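You operate a simulated robot arm through the tools that you are given. There is no shell and no other tool. Be economical: measure what you need, move in short steps, check, and stop when the job is done.

The job below is to be done with a simulated robot arm. You get a single attempt, and the scene is never put back.

Task
Reject the drum's bearing, fit the puck with the pallet's number, switch CALL on and count down to 2.
Fine: the bearing goes in the red cup; slide the load counter to 2; the pallet stays.

The check looks at the end state, three seconds after you hand in, the way a careful person would. Anything else that was tipped, shoved, dropped, spilled or broken makes it a failure.

Robot
A 6-joint arm with a two-finger parallel gripper, fixed in place. Base frame: the origin is at the foot of the arm, x ahead of it, y to its left, z up; the work surface is at about z = 0.9. Lengths are in m, angles in degrees, forces in N, time in s.
With the tool pointing down near the work surface it reaches from about 0.24 to 0.66 m from the base axis. Its first joint turns from -66.0 to 66.0 degrees. Payload 2.9 kg.
The TCP is the grasp point between the finger pads, 0.03 m short of the fingertips. In the tool frame z runs along the fingers and y along their closing line. The gripper opens to 0.11 m. The fingers are 0.02 m wide and 0.01 m thick; the gripper's body (0.048 by 0.112 m) begins 0.055 m behind the TCP.
Orientation is told as [roll, pitch, yaw] about the base's x, y, z axes, in that order, counted from this pose: with the fingers straight down and closing along the base's y, the tool's x points along the base's -x, its y along +y and its z along -z.

Tools
- The arm moves only by the tool nudge_tool. Its argument "motion" is text: rows parted by semicolons, each of 7 numbers parted by spaces: the turn, a rotation vector about the tool's x, y, z in units of 90 degrees (1.0 is 90 degrees), then the shift along the tool's x, y, z in units of 500 mm (1.0 is 500 mm), then the closure, from 0 (fully open) to 1 (shut). In form: rx ry rz tx ty tz claw; .... A call has 1 to 10 rows; each row is the pose to reach, as a shift and turn from the pose commanded when the call began, along the tool's axes at that moment. A call with a number of a shift or a turn outside -1 to 1 is refused whole. Rows are played at 5 a second. More than 0.05 m and 8.6 degrees between two rows, or a gripper value outside its range, and nothing of the call is played. Where a pose cannot be reached the arm comes as near as it can. A force on the tool above 70 N (or 10 N above the force at the start of the call, whichever is more), or a blocked arm, ends the call early, and 0.2 s more pass. Each finger travels about 0.108 m/s and halts on what it meets, pressing with about 25 N; the grip force reading is that of the motor and also rises with nothing between the fingers. The clock runs only during rows and for 0.2 s after the last one: add rows that repeat a pose to give the fingers time. It gives the time, the measured TCP pose, the force on the tool (base axes), the opening and the grip force at its end, in the units of the frame above (readings bear some noise), and new pictures: "views" is both (left out), scene, wrist or none.
- Cameras (640 x 400 px; columns grow to the right, rows downward): "scene" is fixed at [0.0677, 0.4196, 1.404]; the picture's right is [-0.85, -0.53, 0.00], its down [-0.21, 0.34, -0.92] and it looks along [0.48, -0.78, -0.40] (base axes); focal length 320 px, centre (320, 200). "wrist" rides on the gripper at [0.072, 0.017, -0.103] in the tool frame; the picture's right is [-0.23, 0.97, 0.00], its down [-0.76, -0.18, -0.62] and it looks along [-0.61, -0.14, 0.78] (tool axes); focal length 222 px, centre (320, 200).
- pixel_to_xyz(camera, pixels): there is no depth. For up to 12 entries [column, row, z] of the newest picture of that camera ("zoom" is the newest enlarged one), the place [x, y] in the base frame at which the ray of that pixel passes the height z, good to about 0.002 m. It takes no simulated time.
- zoom(camera, box): a new picture of the part [left, top, right, bottom] of that camera's present view, enlarged. It takes no simulated time.
- sign_off(): hands the job in; it is judged then, once.

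Go step by step. Measure first, check grasps and placings, and put right what went wrong. The budget is 80 turns and 200 pictures, counting those below and the enlarged ones. Unless the task says otherwise, let go and move clear before handing in, and close with one line.

The tools are called as name(argument=value, ...) on one line, values as JSON. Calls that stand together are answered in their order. nudge_tool: Moves the arm, as the interface text tells. Its arguments: {"type":"object","properties":{"motion":{"type":"string"},"views":{"type":"string","enum":["both","scene","wrist","none"]}},"required":["motion"]} The other tools are called the same way: pixel_to_xyz (camera, pixels) gives the place at which the rays of pixels pass given heights; zoom (camera, box) takes an enlarged picture of a part of a camera's view; sign_off () hands the job in.

At the start:

```text
clock: 0.0
tcp_pos: [0.3646, -0.1304, 1.2462]
ee_rot: [0.0, 0.0, -0.1]
contact_force: [0.8, -0.5, 0.1]
width: 0.1101
finger_force: 0.0
```

scene: 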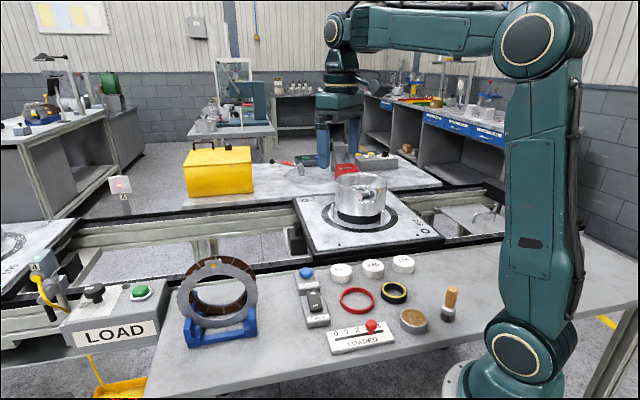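
wrist: 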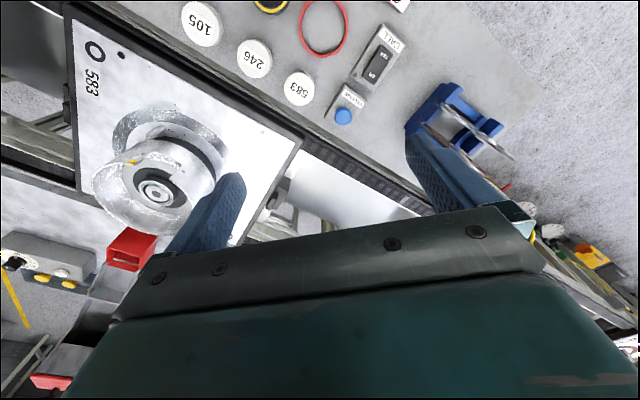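

The wrist view shows the pallet number 583, a drum with a bearing inside at about (155,190), pucks 105/246/583, a CALL switch, and a red cup at about (132,248). I'll zoom for details.

zoom(camera="scene", box=[280, 160, 440, 260])

zoom(camera="scene", box=[280, 255, 472, 375])

zoom(camera="wrist", box=[60, 80, 316, 240])

zoom(camera="wrist", box=[180, 0, 436, 160])

zoom(camera="scene", box=[260, 110, 420, 210])

```text
4.00 times, centred on (360, 210) of scene
```

zoom: 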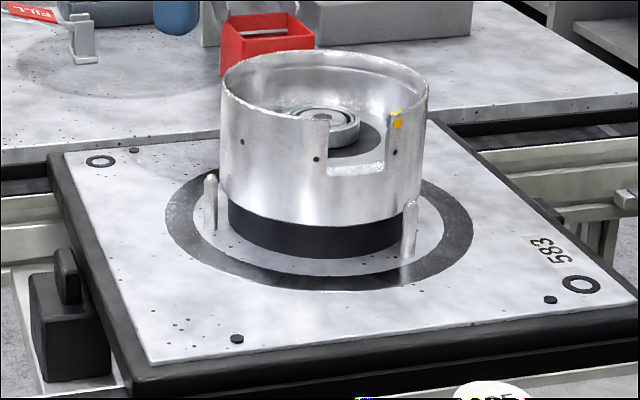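

```text
3.33 times, centred on (376, 315) of scene
```

zoom: 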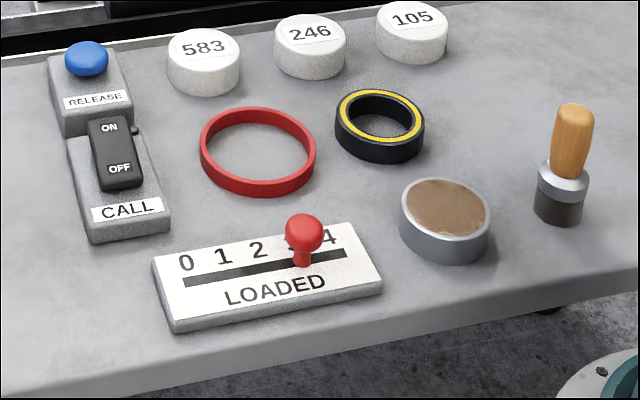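

```text
2.50 times, centred on (188, 160) of wrist
```

zoom: 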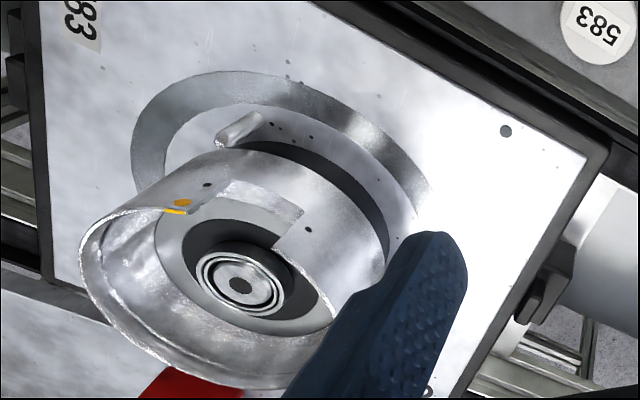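

```text
2.50 times, centred on (308, 80) of wrist
```

zoom: 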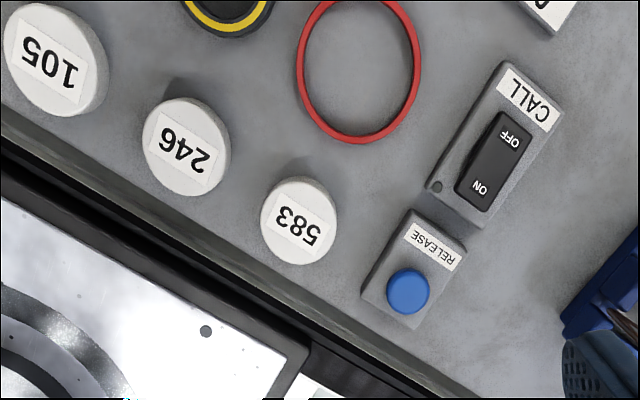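

```text
4.00 times, centred on (340, 160) of scene
```

zoom: 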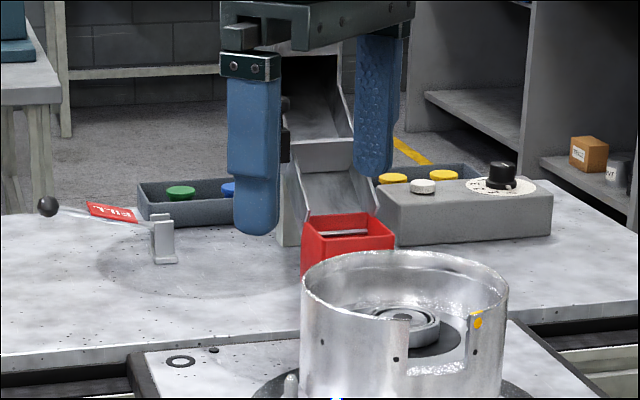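

I'll triangulate the main items with both cameras.

pixel_to_xyz(camera="wrist", pixels=[[298, 88, 0.92], [254, 58, 0.92], [201, 24, 0.92], [156, 193, 0.95], [156, 193, 1.0], [132, 245, 0.95], [132, 245, 1.0], [372, 77, 0.93], [380, 53, 0.93], [343, 116, 0.93], [146, 133, 0.9], [146, 133, 0.95]])

pixel_to_xyz(camera="scene", pixels=[[341, 270, 0.92], [373, 265, 0.92], [403, 261, 0.92], [360, 191, 0.95], [360, 191, 1.0], [347, 170, 0.95], [347, 170, 1.0], [315, 301, 0.93], [312, 293, 0.93], [306, 271, 0.93], [371, 326, 0.94], [333, 213, 0.95]])

```text
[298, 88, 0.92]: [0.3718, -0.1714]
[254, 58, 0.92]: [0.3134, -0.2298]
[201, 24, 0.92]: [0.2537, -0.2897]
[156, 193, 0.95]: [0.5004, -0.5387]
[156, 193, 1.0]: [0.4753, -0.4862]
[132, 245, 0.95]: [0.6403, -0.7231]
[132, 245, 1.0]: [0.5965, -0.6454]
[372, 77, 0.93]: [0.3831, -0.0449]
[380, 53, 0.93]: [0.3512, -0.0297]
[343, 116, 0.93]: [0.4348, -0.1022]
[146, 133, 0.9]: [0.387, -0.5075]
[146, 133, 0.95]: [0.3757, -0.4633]
```

```text
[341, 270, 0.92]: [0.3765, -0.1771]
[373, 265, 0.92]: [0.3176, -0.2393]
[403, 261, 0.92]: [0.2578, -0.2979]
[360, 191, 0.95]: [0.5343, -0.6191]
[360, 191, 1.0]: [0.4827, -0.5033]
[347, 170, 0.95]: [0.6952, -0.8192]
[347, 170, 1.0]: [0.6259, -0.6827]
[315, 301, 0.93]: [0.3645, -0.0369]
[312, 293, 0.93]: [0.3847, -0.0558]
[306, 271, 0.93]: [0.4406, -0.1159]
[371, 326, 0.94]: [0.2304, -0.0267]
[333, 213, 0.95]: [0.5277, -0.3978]
```

The bearing seems to sit near (0.468,-0.471,1.01). I need to work out what the "red cup" is: the ring on the table at about (357,300), or the box at about (347,170).

zoom(camera="scene", box=[325, 275, 421, 335])

zoom(camera="wrist", box=[0, 210, 256, 370])

zoom(camera="scene", box=[0, 250, 240, 400])

zoom(camera="scene", box=[310, 140, 390, 190])

```text
6.67 times, centred on (373, 305) of scene
```

zoom: 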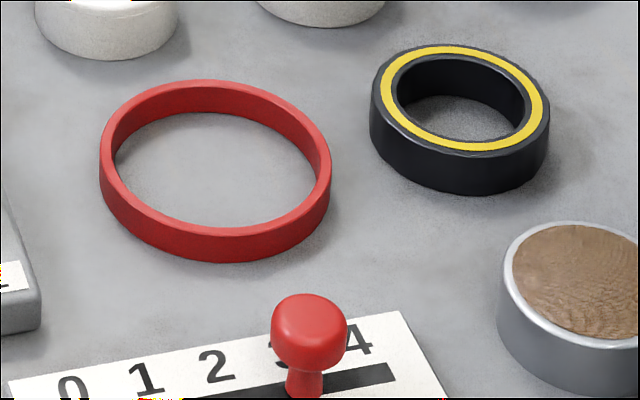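

```text
2.50 times, centred on (128, 290) of wrist
```

zoom: 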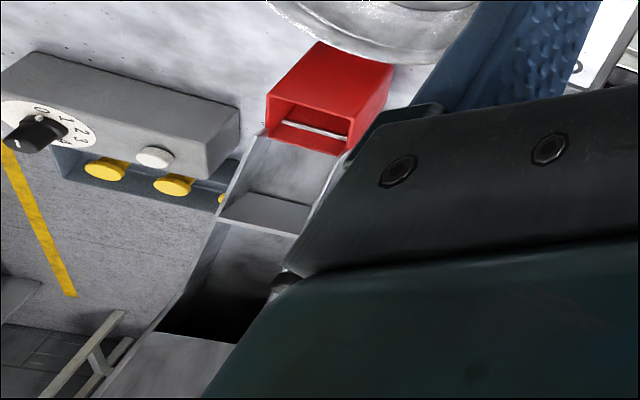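

```text
2.67 times, centred on (120, 325) of scene
```

zoom: 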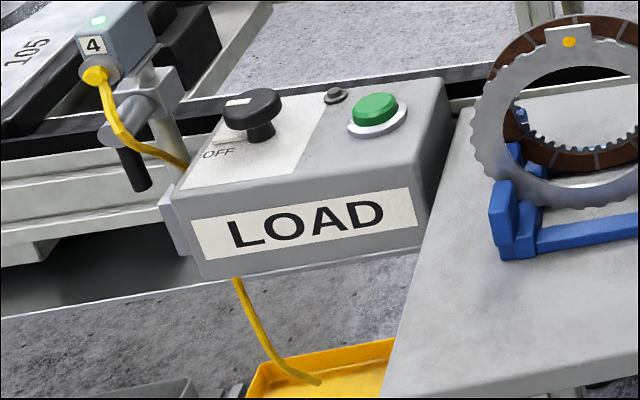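

```text
8.00 times, centred on (350, 165) of scene
```

zoom: 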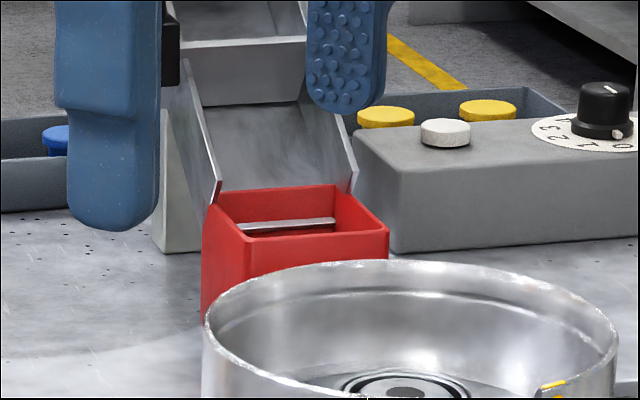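

Triangulating the red box rim and refining the bearing.

pixel_to_xyz(camera="wrist", pixels=[[108, 249, 1.0], [108, 249, 1.05], [142, 258, 1.0], [142, 258, 1.05], [138, 272, 1.0], [138, 272, 1.05], [106, 261, 1.0], [106, 261, 1.05], [156, 194, 1.0], [156, 194, 1.02]])

pixel_to_xyz(camera="scene", pixels=[[339.6, 170, 1.0], [339.6, 170, 1.05], [358.5, 169, 1.0], [358.5, 169, 1.05], [352, 163, 1.0], [352, 163, 1.05], [336.6, 165, 1.0], [336.6, 165, 1.05], [362, 189.5, 1.0], [362, 189.5, 1.02], [352, 300, 0.91], [357, 300, 0.91]])

```text
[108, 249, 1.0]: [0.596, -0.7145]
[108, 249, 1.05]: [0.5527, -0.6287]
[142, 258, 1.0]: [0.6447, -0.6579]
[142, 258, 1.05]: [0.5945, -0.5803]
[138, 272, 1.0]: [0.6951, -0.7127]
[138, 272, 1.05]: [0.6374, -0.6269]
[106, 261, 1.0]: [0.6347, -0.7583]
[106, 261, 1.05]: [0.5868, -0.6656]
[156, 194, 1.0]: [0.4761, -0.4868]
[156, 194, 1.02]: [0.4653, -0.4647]
```

```text
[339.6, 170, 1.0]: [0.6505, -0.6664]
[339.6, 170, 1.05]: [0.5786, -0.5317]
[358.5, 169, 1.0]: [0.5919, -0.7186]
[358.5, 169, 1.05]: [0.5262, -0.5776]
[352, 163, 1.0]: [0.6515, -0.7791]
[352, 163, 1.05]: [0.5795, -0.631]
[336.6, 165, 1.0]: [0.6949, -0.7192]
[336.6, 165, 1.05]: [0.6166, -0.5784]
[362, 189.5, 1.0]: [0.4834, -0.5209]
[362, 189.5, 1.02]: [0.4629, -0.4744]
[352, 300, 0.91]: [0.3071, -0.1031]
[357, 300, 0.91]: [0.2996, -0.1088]
```

Red box rim is at about (0.645,-0.714,1.0), far out. I'll move the wrist camera towards the drum, turning the tool outward, to see the drum and look for any nearer red cup.

nudge_tool(motion="0 0 0.083 -0.012 -0.073 0 0; 0 0 0.167 -0.023 -0.147 0 0; 0 0 0.25 -0.035 -0.22 0 0; 0 0 0.333 -0.047 -0.293 0 0; 0 0 0.417 -0.058 -0.367 0 0; 0 0 0.5 -0.07 -0.44 0 0; 0 0 0.5 -0.07 -0.44 0 0")

```text
clock: 1.6
tcp_pos: [0.4012, -0.3518, 1.2459]
ee_rot: [0.0, 0.0, -45.0]
contact_force: [0.2, -0.7, -0.6]
width: 0.1099
finger_force: 0.1
```

scene: 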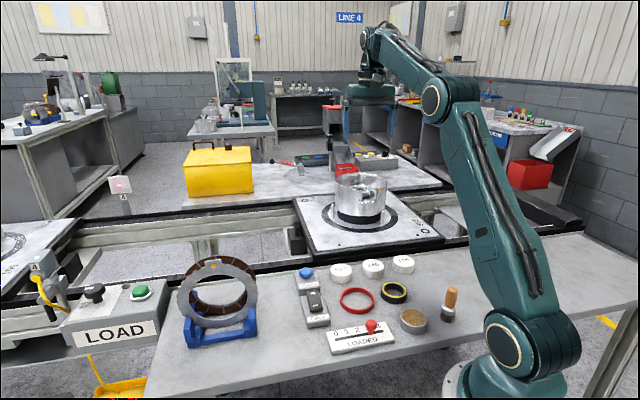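
wrist: 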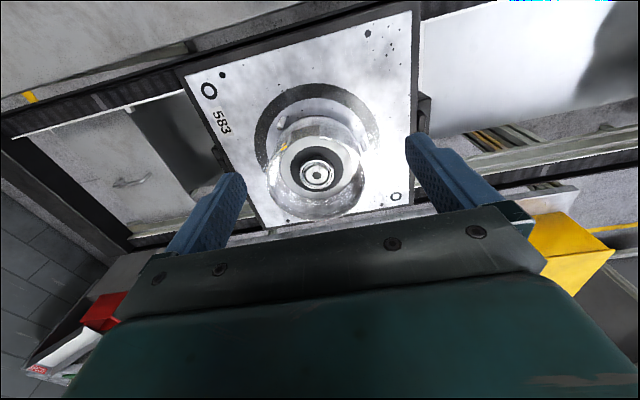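

A red tray with a chute appears at scene (530,173). Zooming on it and on the bearing.

zoom(camera="scene", box=[480, 100, 608, 210])

zoom(camera="wrist", box=[240, 80, 400, 230])

zoom(camera="scene", box=[280, 70, 480, 200])

```text
3.64 times, centred on (544, 155) of scene
```

zoom: 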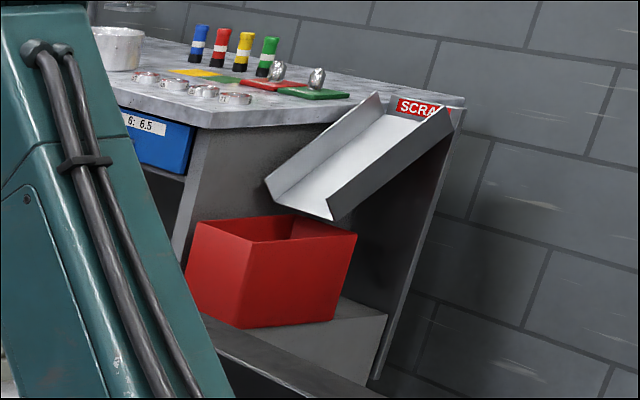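

```text
2.67 times, centred on (320, 155) of wrist
```

zoom: 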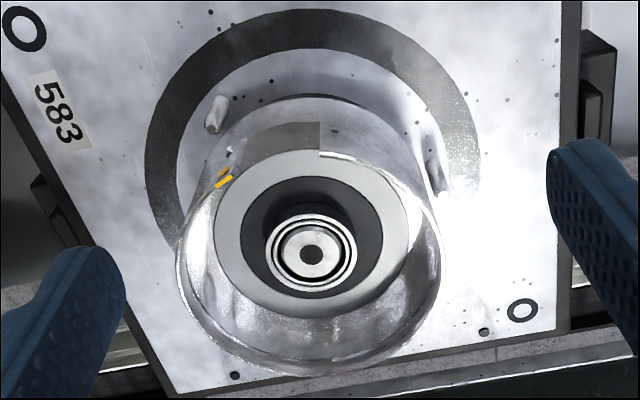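

```text
3.08 times, centred on (380, 135) of scene
```

zoom: 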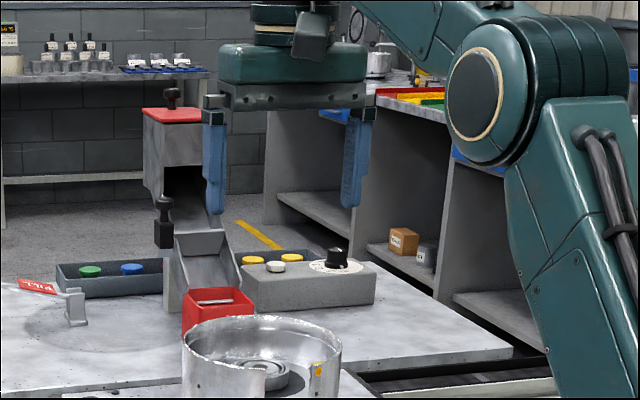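

The SCRAP tray is out of range and the hopper's red box is far away too. The scene camera misses the area y>0.12, so I'll look there before deciding.

nudge_tool(motion="0 0 -0.07 0.0764 0.065 0 0; 0 0 -0.14 0.1528 0.13 0 0; 0 0 -0.21 0.2292 0.195 0 0; 0 0 -0.28 0.3056 0.26 0 0; 0 0 -0.35 0.382 0.325 0 0; 0 0 -0.42 0.4584 0.39 0 0; 0 0 -0.49 0.5348 0.455 0 0; 0 0 -0.56 0.6112 0.52 0 0; 0 0 -0.63 0.6876 0.585 0 0; 0 0 -0.7 0.764 0.65 0 0", views="wrist")

```text
refused: row 1 steps farther than a row can; nothing moved
```

The row was just over the limit, so I'll shrink it slightly.

nudge_tool(motion="0 0 -0.07 0.075 0.064 0 0; 0 0 -0.14 0.15 0.128 0 0; 0 0 -0.21 0.225 0.192 0 0; 0 0 -0.28 0.3 0.256 0 0; 0 0 -0.35 0.375 0.32 0 0; 0 0 -0.42 0.45 0.384 0 0; 0 0 -0.49 0.525 0.448 0 0; 0 0 -0.56 0.6 0.512 0 0; 0 0 -0.63 0.675 0.576 0 0; 0 0 -0.7 0.75 0.64 0 0", views="wrist")

```text
clock: 3.8
tcp_pos: [0.3653, 0.1401, 1.2481]
ee_rot: [0.0, 0.0, 18.1]
contact_force: [0.5, 0.1, 0.3]
width: 0.11
finger_force: 0.1
```

wrist: 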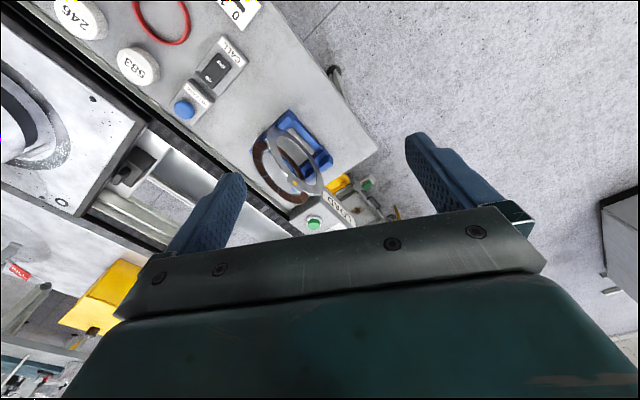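

Only floor lies to the left, so the candidates are the red ring on the table and the hopper's red box. I'll look at the ring from close above to see whether it has a floor.

nudge_tool(motion="0 0 0.03 0.05 -0.056 0.04 0; 0 0 0.06 0.1 -0.112 0.08 0; 0 0 0.09 0.15 -0.168 0.12 0; 0 0 0.12 0.2 -0.223 0.16 0; 0 0 0.15 0.25 -0.279 0.2 0; 0 0 0.18 0.3 -0.335 0.24 0; 0 0 0.2 0.349 -0.391 0.28 0; 0 0 0.2 0.349 -0.391 0.28 0")

zoom(camera="wrist", box=[200, 30, 400, 155])

```text
clock: 5.6
tcp_pos: [0.2562, -0.0974, 1.1068]
ee_rot: [0.0, -0.1, 0.0]
contact_force: [0.3, -0.9, 0.4]
width: 0.1101
finger_force: 0.2
```

scene: 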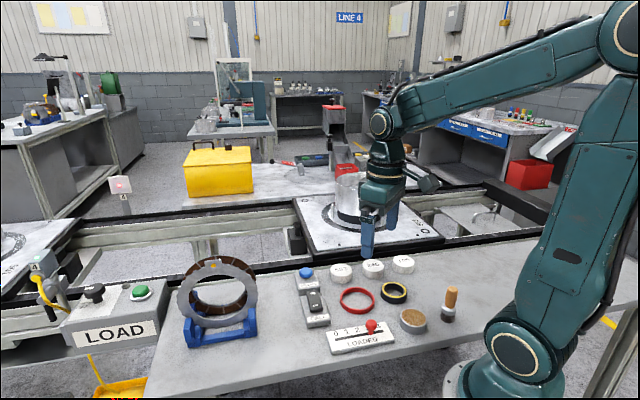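
wrist: 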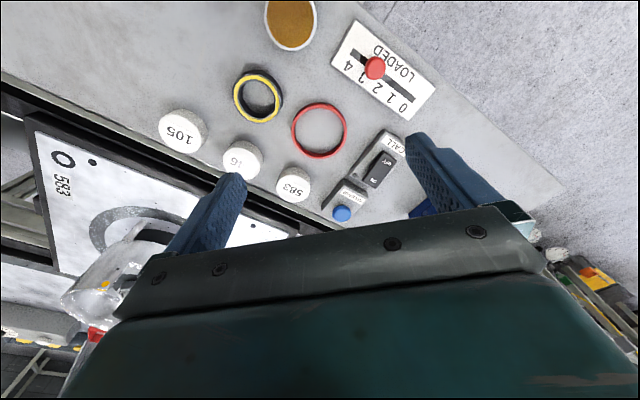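

```text
3.20 times, centred on (300, 92) of wrist
```

zoom: 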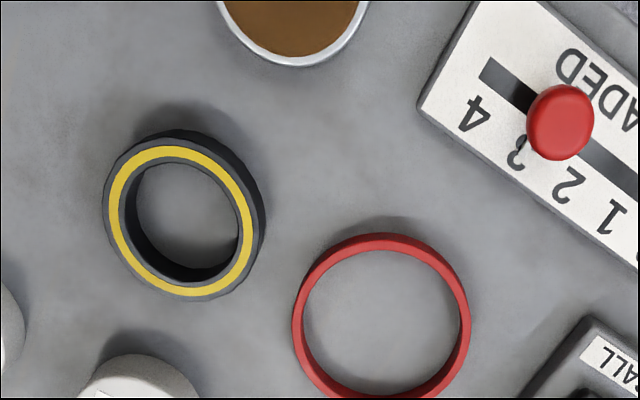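

The ring is open with table showing inside, so the red cup must be the hopper's red box. I'll go back over the drum for close measurements.

nudge_tool(motion="0 0 0.07 -0.03 -0.075 -0.027 0; 0 0 0.14 -0.06 -0.15 -0.053 0; 0 0 0.21 -0.089 -0.225 -0.08 0; 0 0 0.28 -0.119 -0.3 -0.106 0; 0 0 0.36 -0.149 -0.376 -0.133 0; 0 0 0.43 -0.178 -0.451 -0.16 0; 0 0 0.5 -0.208 -0.526 -0.186 0; 0 0 0.5 -0.208 -0.526 -0.186 0")

zoom(camera="wrist", box=[240, 120, 400, 220])

zoom(camera="scene", box=[320, 160, 400, 235])

```text
clock: 7.4
tcp_pos: [0.3606, -0.3633, 1.1989]
ee_rot: [0.0, 0.0, -45.1]
contact_force: [0.0, 0.9, 0.1]
width: 0.1101
finger_force: 0.1
```

scene: 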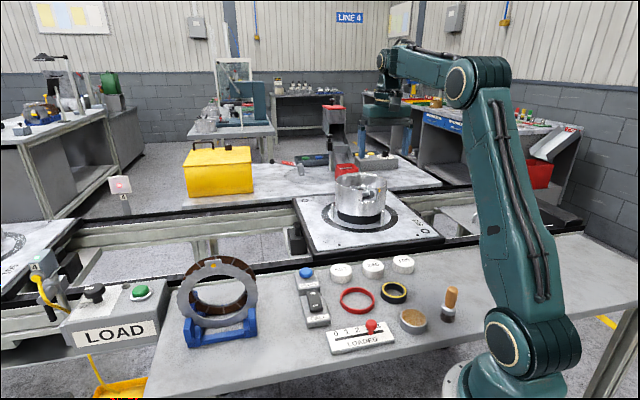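
wrist: 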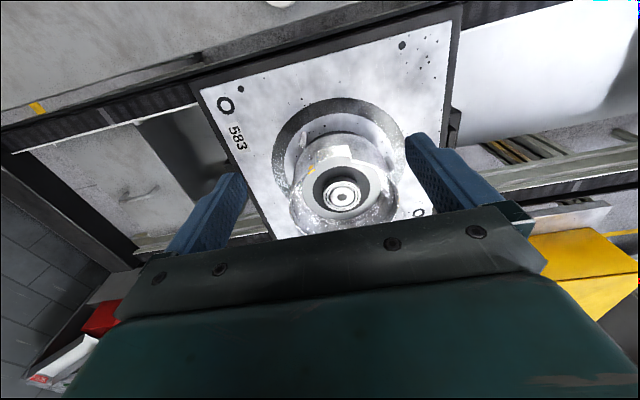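

```text
4.00 times, centred on (320, 170) of wrist
```

zoom: 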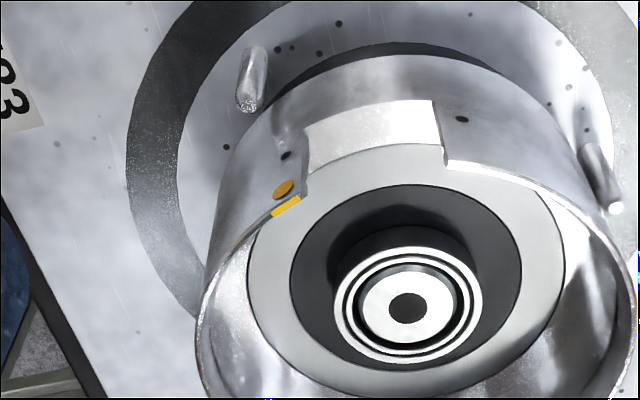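

```text
5.33 times, centred on (360, 198) of scene
```

zoom: 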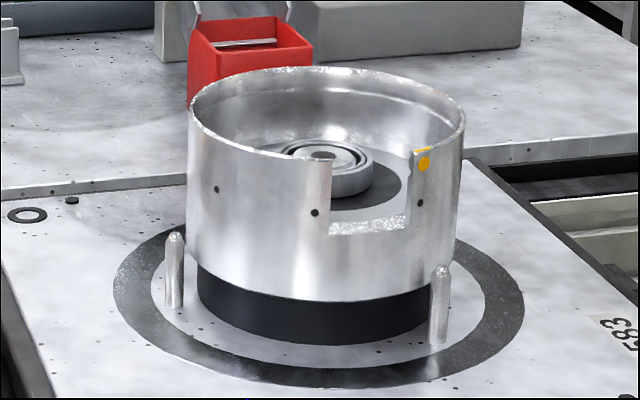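

Triangulating bearing, drum rim and notch in the new views.

pixel_to_xyz(camera="wrist", pixels=[[341.75, 196.25, 1.0], [341.75, 196.25, 1.02], [323, 197, 1.01], [360.8, 195.5, 1.01], [341.75, 183, 1.01], [341.75, 210.5, 1.01], [309.5, 174, 1.04], [309.5, 174, 1.06]])

pixel_to_xyz(camera="scene", pixels=[[361.3, 189.9, 1.0], [361.3, 189.9, 1.02], [353, 190, 1.01], [369.8, 190, 1.01], [335.6, 179, 1.05], [386.9, 185, 1.05], [361.3, 182, 1.05], [361.3, 182, 1.07], [379, 189, 1.04], [379, 189, 1.06], [347, 167, 1.0]])

```text
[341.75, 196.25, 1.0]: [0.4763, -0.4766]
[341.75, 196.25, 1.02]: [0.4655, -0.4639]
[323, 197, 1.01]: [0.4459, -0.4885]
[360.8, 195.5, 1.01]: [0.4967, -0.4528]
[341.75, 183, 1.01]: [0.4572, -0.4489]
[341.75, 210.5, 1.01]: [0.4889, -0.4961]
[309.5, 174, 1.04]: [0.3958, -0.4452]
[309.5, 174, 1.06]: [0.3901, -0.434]
```

```text
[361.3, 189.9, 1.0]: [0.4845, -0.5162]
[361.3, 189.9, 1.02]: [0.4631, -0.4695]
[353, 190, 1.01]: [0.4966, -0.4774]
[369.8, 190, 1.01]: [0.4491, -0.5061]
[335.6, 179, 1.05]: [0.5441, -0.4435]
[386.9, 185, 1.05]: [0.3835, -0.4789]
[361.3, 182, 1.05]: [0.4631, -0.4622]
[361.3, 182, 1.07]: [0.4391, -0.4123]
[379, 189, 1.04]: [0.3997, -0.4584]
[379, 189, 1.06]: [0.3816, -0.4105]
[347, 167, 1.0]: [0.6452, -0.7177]
```

Bearing top is at about (0.465,-0.463,1.022), diameter ~0.057, drum rim z≈1.05; red cup centre ~(0.645,-0.714), rim z≈1.0. Before gripping I'll test, high up and with empty gripper, whether the cup is reachable with the tool tilted outward 60°.

nudge_tool(motion="0 -0.067 0 -0.084 0 0 0; 0 -0.133 0 -0.168 0 0 0; 0 -0.2 0 -0.252 0 0 0; 0 -0.267 0 -0.336 0 0 0; 0 -0.333 0 -0.42 0 0 0; 0 -0.4 0 -0.504 0 0 0; 0 -0.467 0 -0.588 0 0 0; 0 -0.533 0 -0.672 0 0 0; 0 -0.6 0 -0.756 0 0 0; 0 -0.667 0 -0.84 0 0 0")

```text
clock: 9.6
tcp_pos: [0.581, -0.5788, 1.1671]
ee_rot: [0.0, -58.7, -45.0]
contact_force: [-0.4, -0.4, 0.2]
width: 0.1102
finger_force: 0.0
out of reach, approached as far as the arm can: row 5, 6, 7, 8, 9, 10
```

scene: 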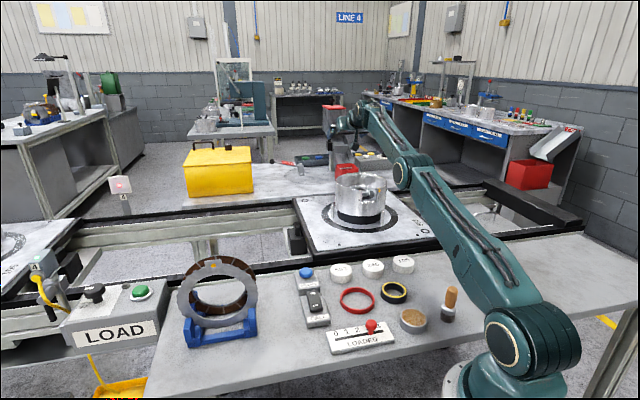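
wrist: 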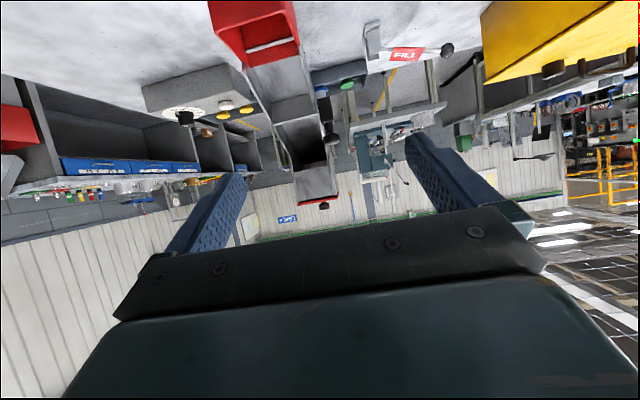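

Fully stretched and tilted, the tool only reaches r≈0.82 while the box is at r≈0.96, so it can't be the intended cup. The only reachable red receptacle is the red ring. I'll go back and measure ring and puck sizes.

nudge_tool(motion="0 0.067 0 0.042 0 -0.0728 0; 0 0.133 0 0.084 0 -0.1456 0; 0 0.2 0 0.126 0 -0.2184 0; 0 0.267 0 0.168 0 -0.2912 0; 0 0.333 0 0.21 0 -0.364 0; 0 0.4 0 0.252 0 -0.4368 0; 0 0.467 0 0.294 0 -0.5096 0; 0 0.533 0 0.336 0 -0.5824 0; 0 0.6 0 0.378 0 -0.6552 0; 0 0.667 0 0.42 0 -0.728 0", views="none")

zoom(camera="scene", box=[325, 255, 421, 315])

```text
clock: 11.8
tcp_pos: [0.2812, -0.2881, 1.1712]
ee_rot: [0.1, 0.2, -45.0]
contact_force: [-0.9, 0.2, -0.2]
width: 0.1099
finger_force: 0.0
```

```text
6.67 times, centred on (373, 285) of scene
```

zoom: 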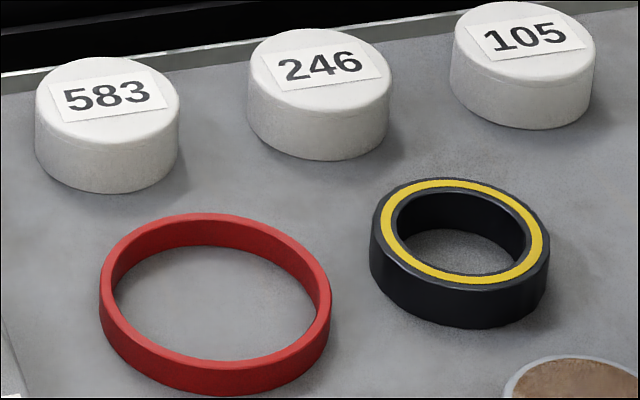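

pixel_to_xyz(camera="zoom", pixels=[[36, 95, 0.925], [179, 97, 0.925], [248, 65, 0.925], [390, 67, 0.925], [100, 285, 0.912], [331, 285, 0.912], [115, 285, 0.912], [317, 288, 0.912], [215, 214, 0.912], [215, 371, 0.912], [383, 235, 0.917], [531, 235, 0.917]])

nudge_tool(motion="0 0 -0.08 0.06 0.06 0 0; 0 0 -0.16 0.12 0.12 0 0; 0 0 -0.25 0.16 0.16 0 0; 0 0 -0.33 0.2 0.2 0 0; 0 0 -0.4 0.22 0.22 0 0; 0 0 -0.5 0.22 0.22 0 0; 0 0 -0.5 0.22 0.22 0 0")

zoom(camera="wrist", box=[200, 30, 456, 190])

```text
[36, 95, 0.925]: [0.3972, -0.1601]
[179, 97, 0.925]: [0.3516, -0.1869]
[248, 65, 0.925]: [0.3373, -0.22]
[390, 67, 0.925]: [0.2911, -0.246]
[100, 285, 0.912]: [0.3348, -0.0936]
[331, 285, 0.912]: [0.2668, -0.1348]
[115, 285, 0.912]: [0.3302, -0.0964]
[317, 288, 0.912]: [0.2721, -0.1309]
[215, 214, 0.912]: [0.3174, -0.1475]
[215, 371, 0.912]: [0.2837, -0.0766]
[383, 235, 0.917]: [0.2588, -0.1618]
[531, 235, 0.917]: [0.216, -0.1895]
```

```text
refused: row 6 steps farther than a row can; nothing moved
```

```text
2.50 times, centred on (328, 110) of wrist
```

zoom: 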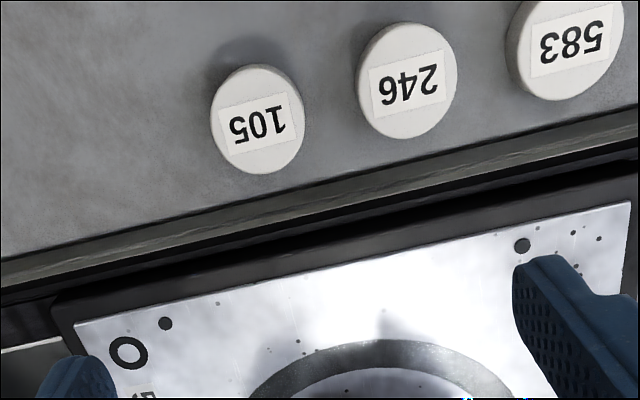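

Ring OD ≈0.080, ID ≈0.068 centred (0.301,-0.112); puck OD ≈0.053 and bearing ≈0.057, so the bearing fits in the red ring. Now hovering over the bearing.

nudge_tool(motion="0 0 0 -0.085 0.002 0 0.1; 0 0 0 -0.17 0.004 0.02 0.2; 0 0 0 -0.254 0.006 0.04 0.25; 0 0 0 -0.339 0.009 0.06 0.25; 0 0 0 -0.423 0.011 0.08 0.25; 0 0 0 -0.508 0.013 0.1 0.25; 0 0 0 -0.508 0.013 0.1 0.25")

zoom(camera="wrist", box=[180, 0, 436, 160])

zoom(camera="scene", box=[310, 135, 406, 195])

```text
clock: 13.4
tcp_pos: [0.4506, -0.4431, 1.1161]
ee_rot: [-0.1, 0.1, -45.0]
contact_force: [0.1, -0.4, 0.7]
width: 0.0825
finger_force: 0.1
out of reach, approached as far as the arm can: row 6, 7
```

scene: 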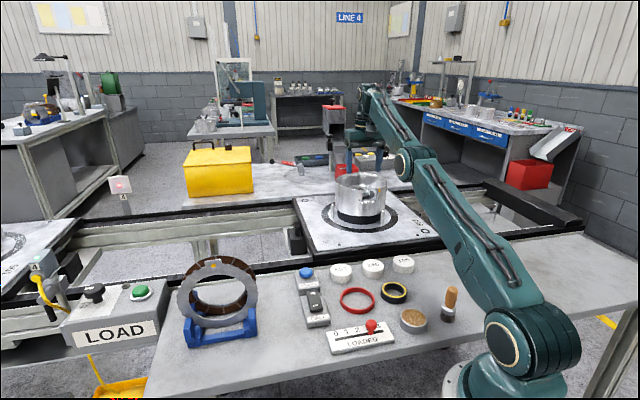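
wrist: 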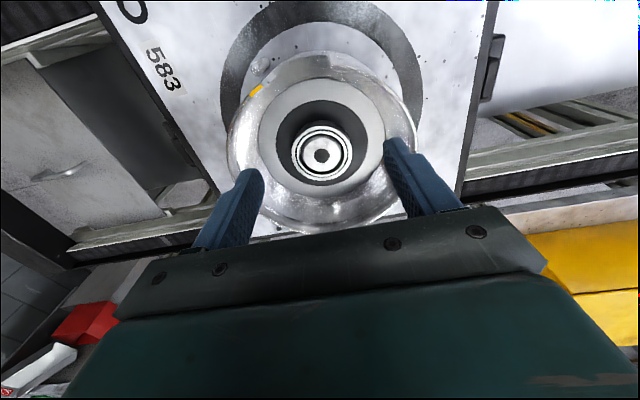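

```text
2.50 times, centred on (308, 80) of wrist
```

zoom: 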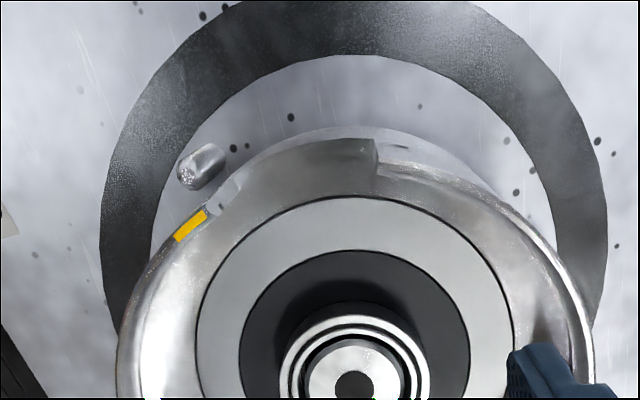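

```text
6.67 times, centred on (358, 165) of scene
```

zoom: 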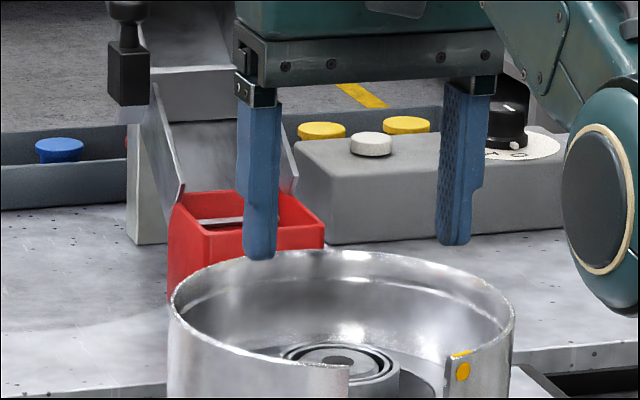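

At z=1.116 the reach stops at r=0.632; it should grow lower down. Re-measuring the bearing centre in this view.

pixel_to_xyz(camera="wrist", pixels=[[321, 156, 1.015], [321, 156, 1.022], [291, 156, 1.02], [352, 154, 1.02], [321, 125, 1.02], [321, 185, 1.02], [276, 145, 1.005], [368, 143, 1.005], [322, 99, 1.005]])

pixel_to_xyz(camera="zoom", pixels=[[335, 363, 1.022], [335, 363, 1.015], [281, 363, 1.022], [389, 363, 1.022], [281, 363, 1.015], [389, 363, 1.015], [172, 320, 1.05], [515, 320, 1.05]])

```text
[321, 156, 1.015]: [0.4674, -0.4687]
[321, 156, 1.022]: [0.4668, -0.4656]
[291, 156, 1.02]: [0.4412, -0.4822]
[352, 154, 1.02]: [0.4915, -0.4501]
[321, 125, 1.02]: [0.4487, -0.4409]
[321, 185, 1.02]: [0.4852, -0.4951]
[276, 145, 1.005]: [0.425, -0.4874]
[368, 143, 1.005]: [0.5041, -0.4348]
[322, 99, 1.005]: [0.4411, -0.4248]
```

```text
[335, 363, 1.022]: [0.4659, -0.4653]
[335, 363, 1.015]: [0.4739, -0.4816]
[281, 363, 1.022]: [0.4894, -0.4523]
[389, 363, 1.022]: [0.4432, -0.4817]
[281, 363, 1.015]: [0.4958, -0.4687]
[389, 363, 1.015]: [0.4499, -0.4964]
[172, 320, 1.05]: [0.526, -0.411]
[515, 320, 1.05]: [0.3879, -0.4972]
```

Bearing confirmed at (0.466,-0.4655), top 1.022. Lowering above it first to check reach.

nudge_tool(motion="0 0 0 0 -0.005 0.05 0.25; 0 0 0 -0.03 -0.01 0.09 0.25; 0 0 0 -0.0534 -0.01 0.102 0.25; 0 0 0 -0.0534 -0.01 0.102 0.25")

zoom(camera="scene", box=[310, 150, 406, 210])

```text
clock: 14.4
tcp_pos: [0.4581, -0.4583, 1.0668]
ee_rot: [0.1, 0.0, -45.0]
contact_force: [-0.4, 0.1, -0.3]
width: 0.0822
finger_force: 0.0
out of reach, approached as far as the arm can: row 3, 4
```

scene: 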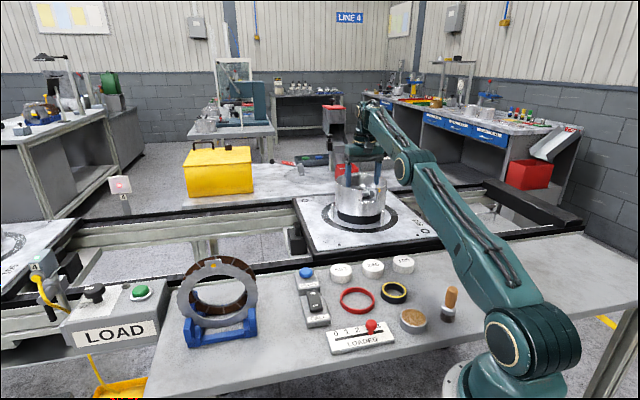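
wrist: 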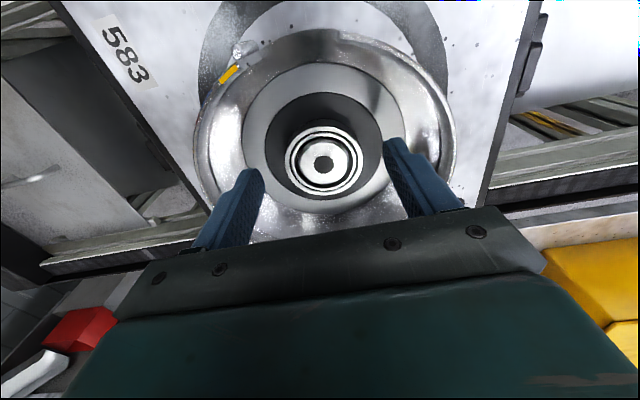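

```text
6.67 times, centred on (358, 180) of scene
```

zoom: 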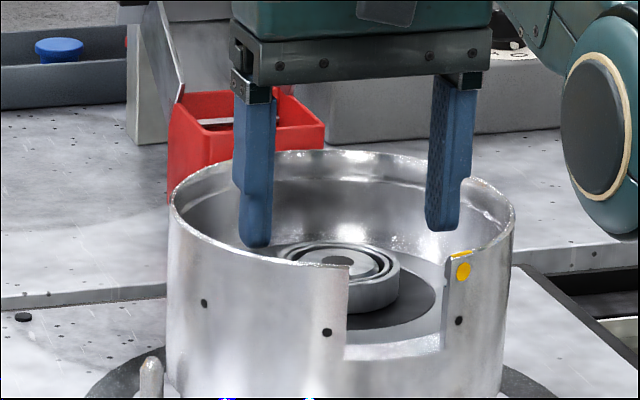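

Alignment is good (bearing centre (323,163) midway between the tips). Descending to tips z≈1.012 and closing.

nudge_tool(motion="0 0 0 -0.008 0.001 0.025 0.25; 0 0 0 -0.018 0.001 0.05 0.25; 0 0 0 -0.018 0.001 0.05 0.25; 0 0 0 -0.018 0.001 0.05 0.45; 0 0 0 -0.018 0.001 0.05 0.7; 0 0 0 -0.018 0.001 0.05 0.7; 0 0 0 -0.018 0.001 0.05 0.7")

zoom(camera="scene", box=[310, 150, 406, 210])

```text
clock: 16.0
tcp_pos: [0.464, -0.4652, 1.0412]
ee_rot: [-0.1, 0.0, -45.0]
contact_force: [-0.9, -0.2, 0.4]
width: 0.0592
finger_force: 25.2
```

scene: 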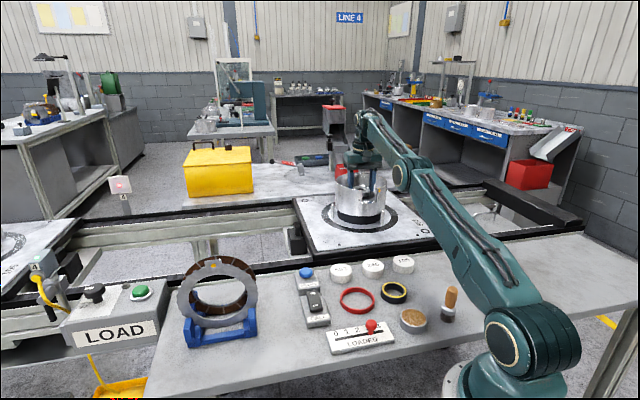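
wrist: 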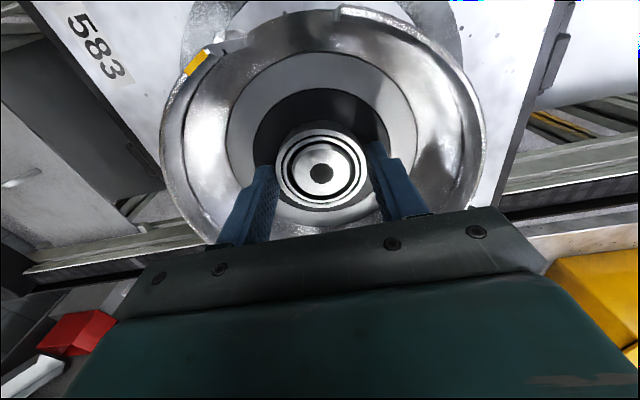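

```text
6.67 times, centred on (358, 180) of scene
```

zoom: 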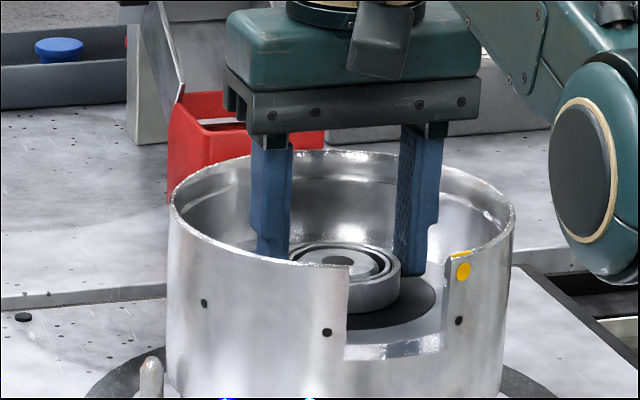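

Gripped at 0.0592 width. Lifting a little straight up, then inward while rising.

nudge_tool(motion="0 0 0 0 0 -0.012 0.75; 0 0 0 0 0 -0.02 0.75; 0 0 0 0.01 0 -0.03 0.75; 0 0 0 0.025 0 -0.05 0.75; 0 0 0 0.06 0 -0.1 0.75; 0 0 0 0.09 0 -0.17 0.75; 0 0 0 0.12 0 -0.24 0.75; 0 0 0 0.12 0 -0.24 0.75")

zoom(camera="scene", box=[310, 115, 422, 205])

zoom(camera="wrist", box=[200, 30, 440, 230])

```text
clock: 17.8
tcp_pos: [0.4217, -0.4233, 1.1616]
ee_rot: [0.0, 0.0, -45.0]
contact_force: [-0.1, 0.4, -1.9]
width: 0.0591
finger_force: 25.7
out of reach, approached as far as the arm can: row 4
```

scene: 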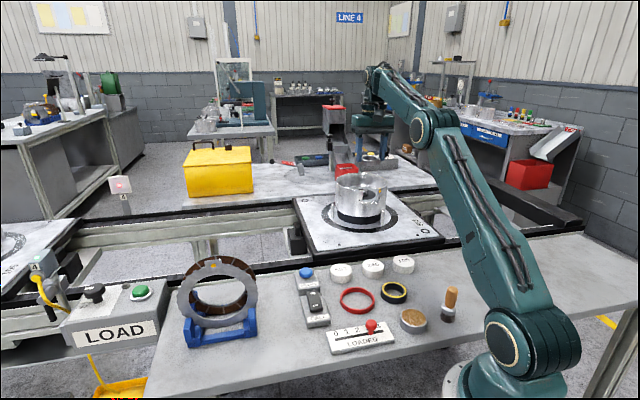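
wrist: 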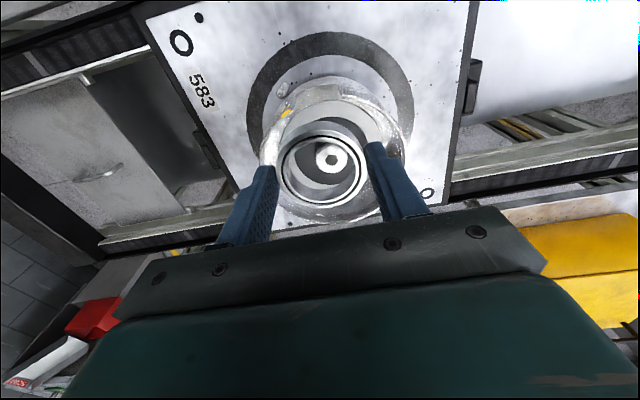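

```text
4.44 times, centred on (366, 160) of scene
```

zoom: 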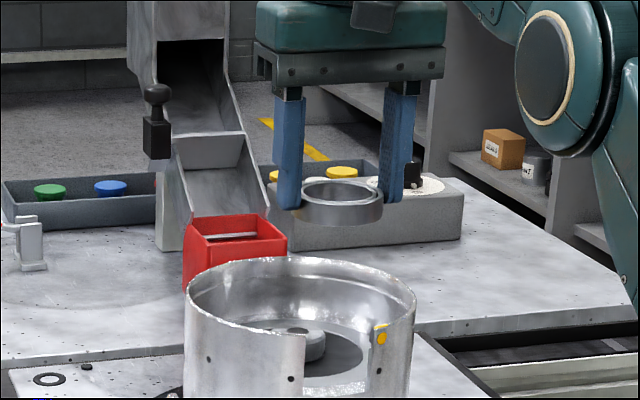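

```text
2.00 times, centred on (320, 130) of wrist
```

zoom: 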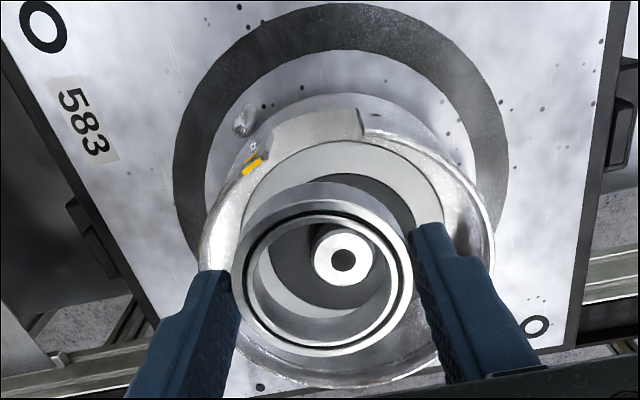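

The bearing ring lifted clean off a ~0.03 hub stub, held level. Moving to hover behind the red ring at yaw 0 for a measurement.

nudge_tool(motion="0 0 -0.062 0.0875 0.0268 0 0.75; 0 0 -0.125 0.175 0.0535 0 0.75; 0 0 -0.187 0.2625 0.0803 0 0.75; 0 0 -0.25 0.35 0.107 0.03 0.75; 0 0 -0.312 0.4375 0.134 0.06 0.75; 0 0 -0.375 0.525 0.16 0.09 0.75; 0 0 -0.437 0.6125 0.187 0.12 0.75; 0 0 -0.5 0.7 0.214 0.12 0.75; 0 0 -0.5 0.7 0.214 0.12 0.75")

zoom(camera="wrist", box=[200, 30, 456, 190])

zoom(camera="scene", box=[330, 200, 430, 320])

```text
clock: 19.8
tcp_pos: [0.2486, -0.0978, 1.1004]
ee_rot: [0.0, 0.0, 0.1]
contact_force: [-0.5, -0.9, -0.5]
width: 0.0589
finger_force: 25.2
```

scene: 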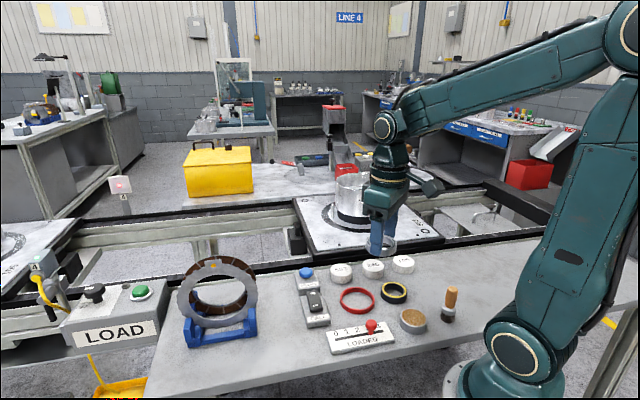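
wrist: 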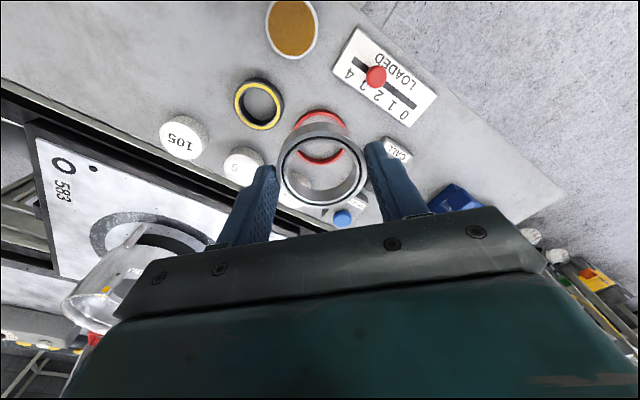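

```text
2.50 times, centred on (328, 110) of wrist
```

zoom: 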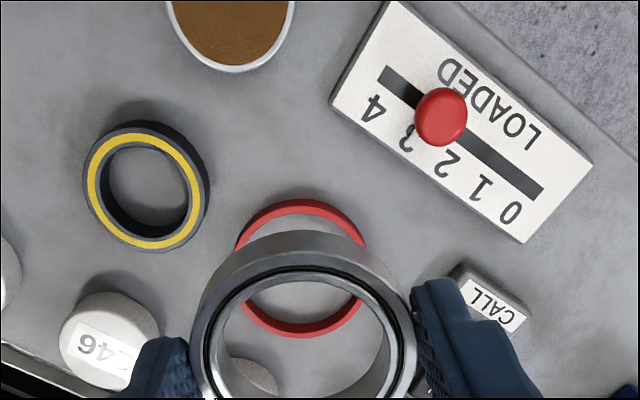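

```text
3.33 times, centred on (380, 260) of scene
```

zoom: 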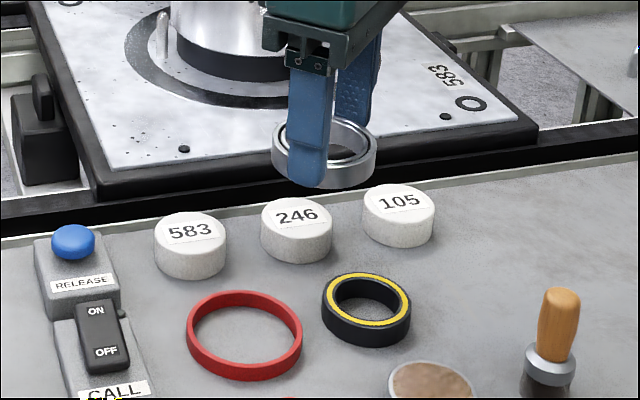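

pixel_to_xyz(camera="wrist", pixels=[[320.8, 137, 0.912], [320.8, 137, 0.905], [320.8, 110, 0.912], [320.8, 164.5, 0.9], [294.5, 137, 0.91], [346.5, 137, 0.91], [323, 169, 1.078], [323, 169, 1.085]])

pixel_to_xyz(camera="zoom", pixels=[[244, 328, 0.912], [244, 328, 0.906], [187, 330, 0.908], [302, 330, 0.908], [324, 155, 1.08], [324, 155, 1.07]])

```text
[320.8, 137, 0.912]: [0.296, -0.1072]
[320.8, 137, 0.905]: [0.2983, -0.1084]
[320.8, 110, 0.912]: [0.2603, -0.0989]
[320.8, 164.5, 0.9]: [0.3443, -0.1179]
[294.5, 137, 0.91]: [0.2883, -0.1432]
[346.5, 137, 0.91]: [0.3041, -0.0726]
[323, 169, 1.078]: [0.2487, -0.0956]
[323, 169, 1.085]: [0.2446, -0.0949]
```

```text
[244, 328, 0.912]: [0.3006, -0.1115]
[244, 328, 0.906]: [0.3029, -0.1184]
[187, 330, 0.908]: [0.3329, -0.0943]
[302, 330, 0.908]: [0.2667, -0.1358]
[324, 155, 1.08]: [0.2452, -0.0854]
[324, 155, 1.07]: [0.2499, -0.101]
```

Ring centre ≈(0.300,-0.110). Lowering to hover just above it.

nudge_tool(motion="0 0 0 -0.05 -0.012 0.04 0.75; 0 0 0 -0.103 -0.0244 0.1 0.75; 0 0 0 -0.103 -0.0244 0.19 0.75; 0 0 0 -0.103 -0.0244 0.265 0.75; 0 0 0 -0.103 -0.0244 0.265 0.75")

zoom(camera="scene", box=[309, 260, 405, 320])

zoom(camera="wrist", box=[220, 90, 420, 215])

```text
clock: 21.0
tcp_pos: [0.3004, -0.1108, 0.9657]
ee_rot: [-0.1, 0.1, -0.1]
contact_force: [-0.1, 0.8, -1.6]
width: 0.0594
finger_force: 24.9
```

scene: 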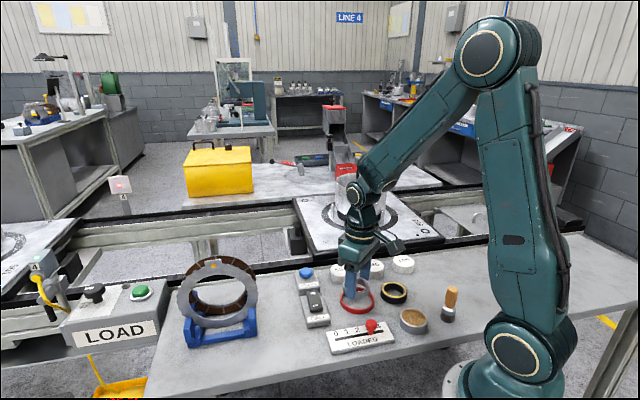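
wrist: 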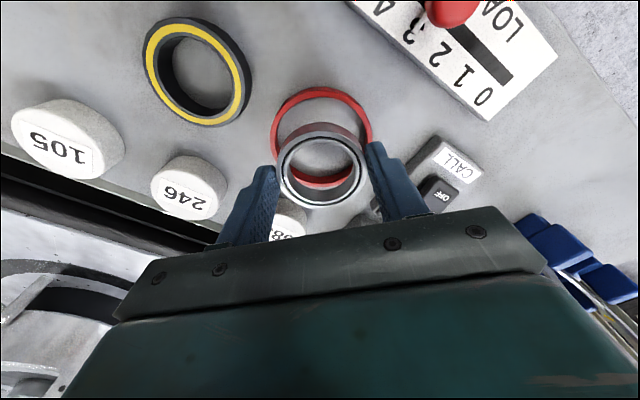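

```text
6.67 times, centred on (357, 290) of scene
```

zoom: 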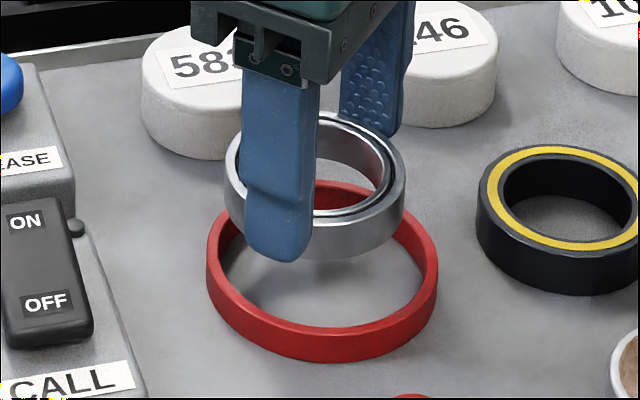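

```text
3.20 times, centred on (320, 152) of wrist
```

zoom: 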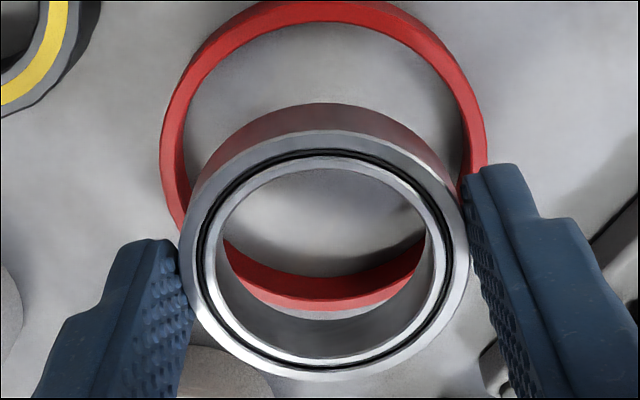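

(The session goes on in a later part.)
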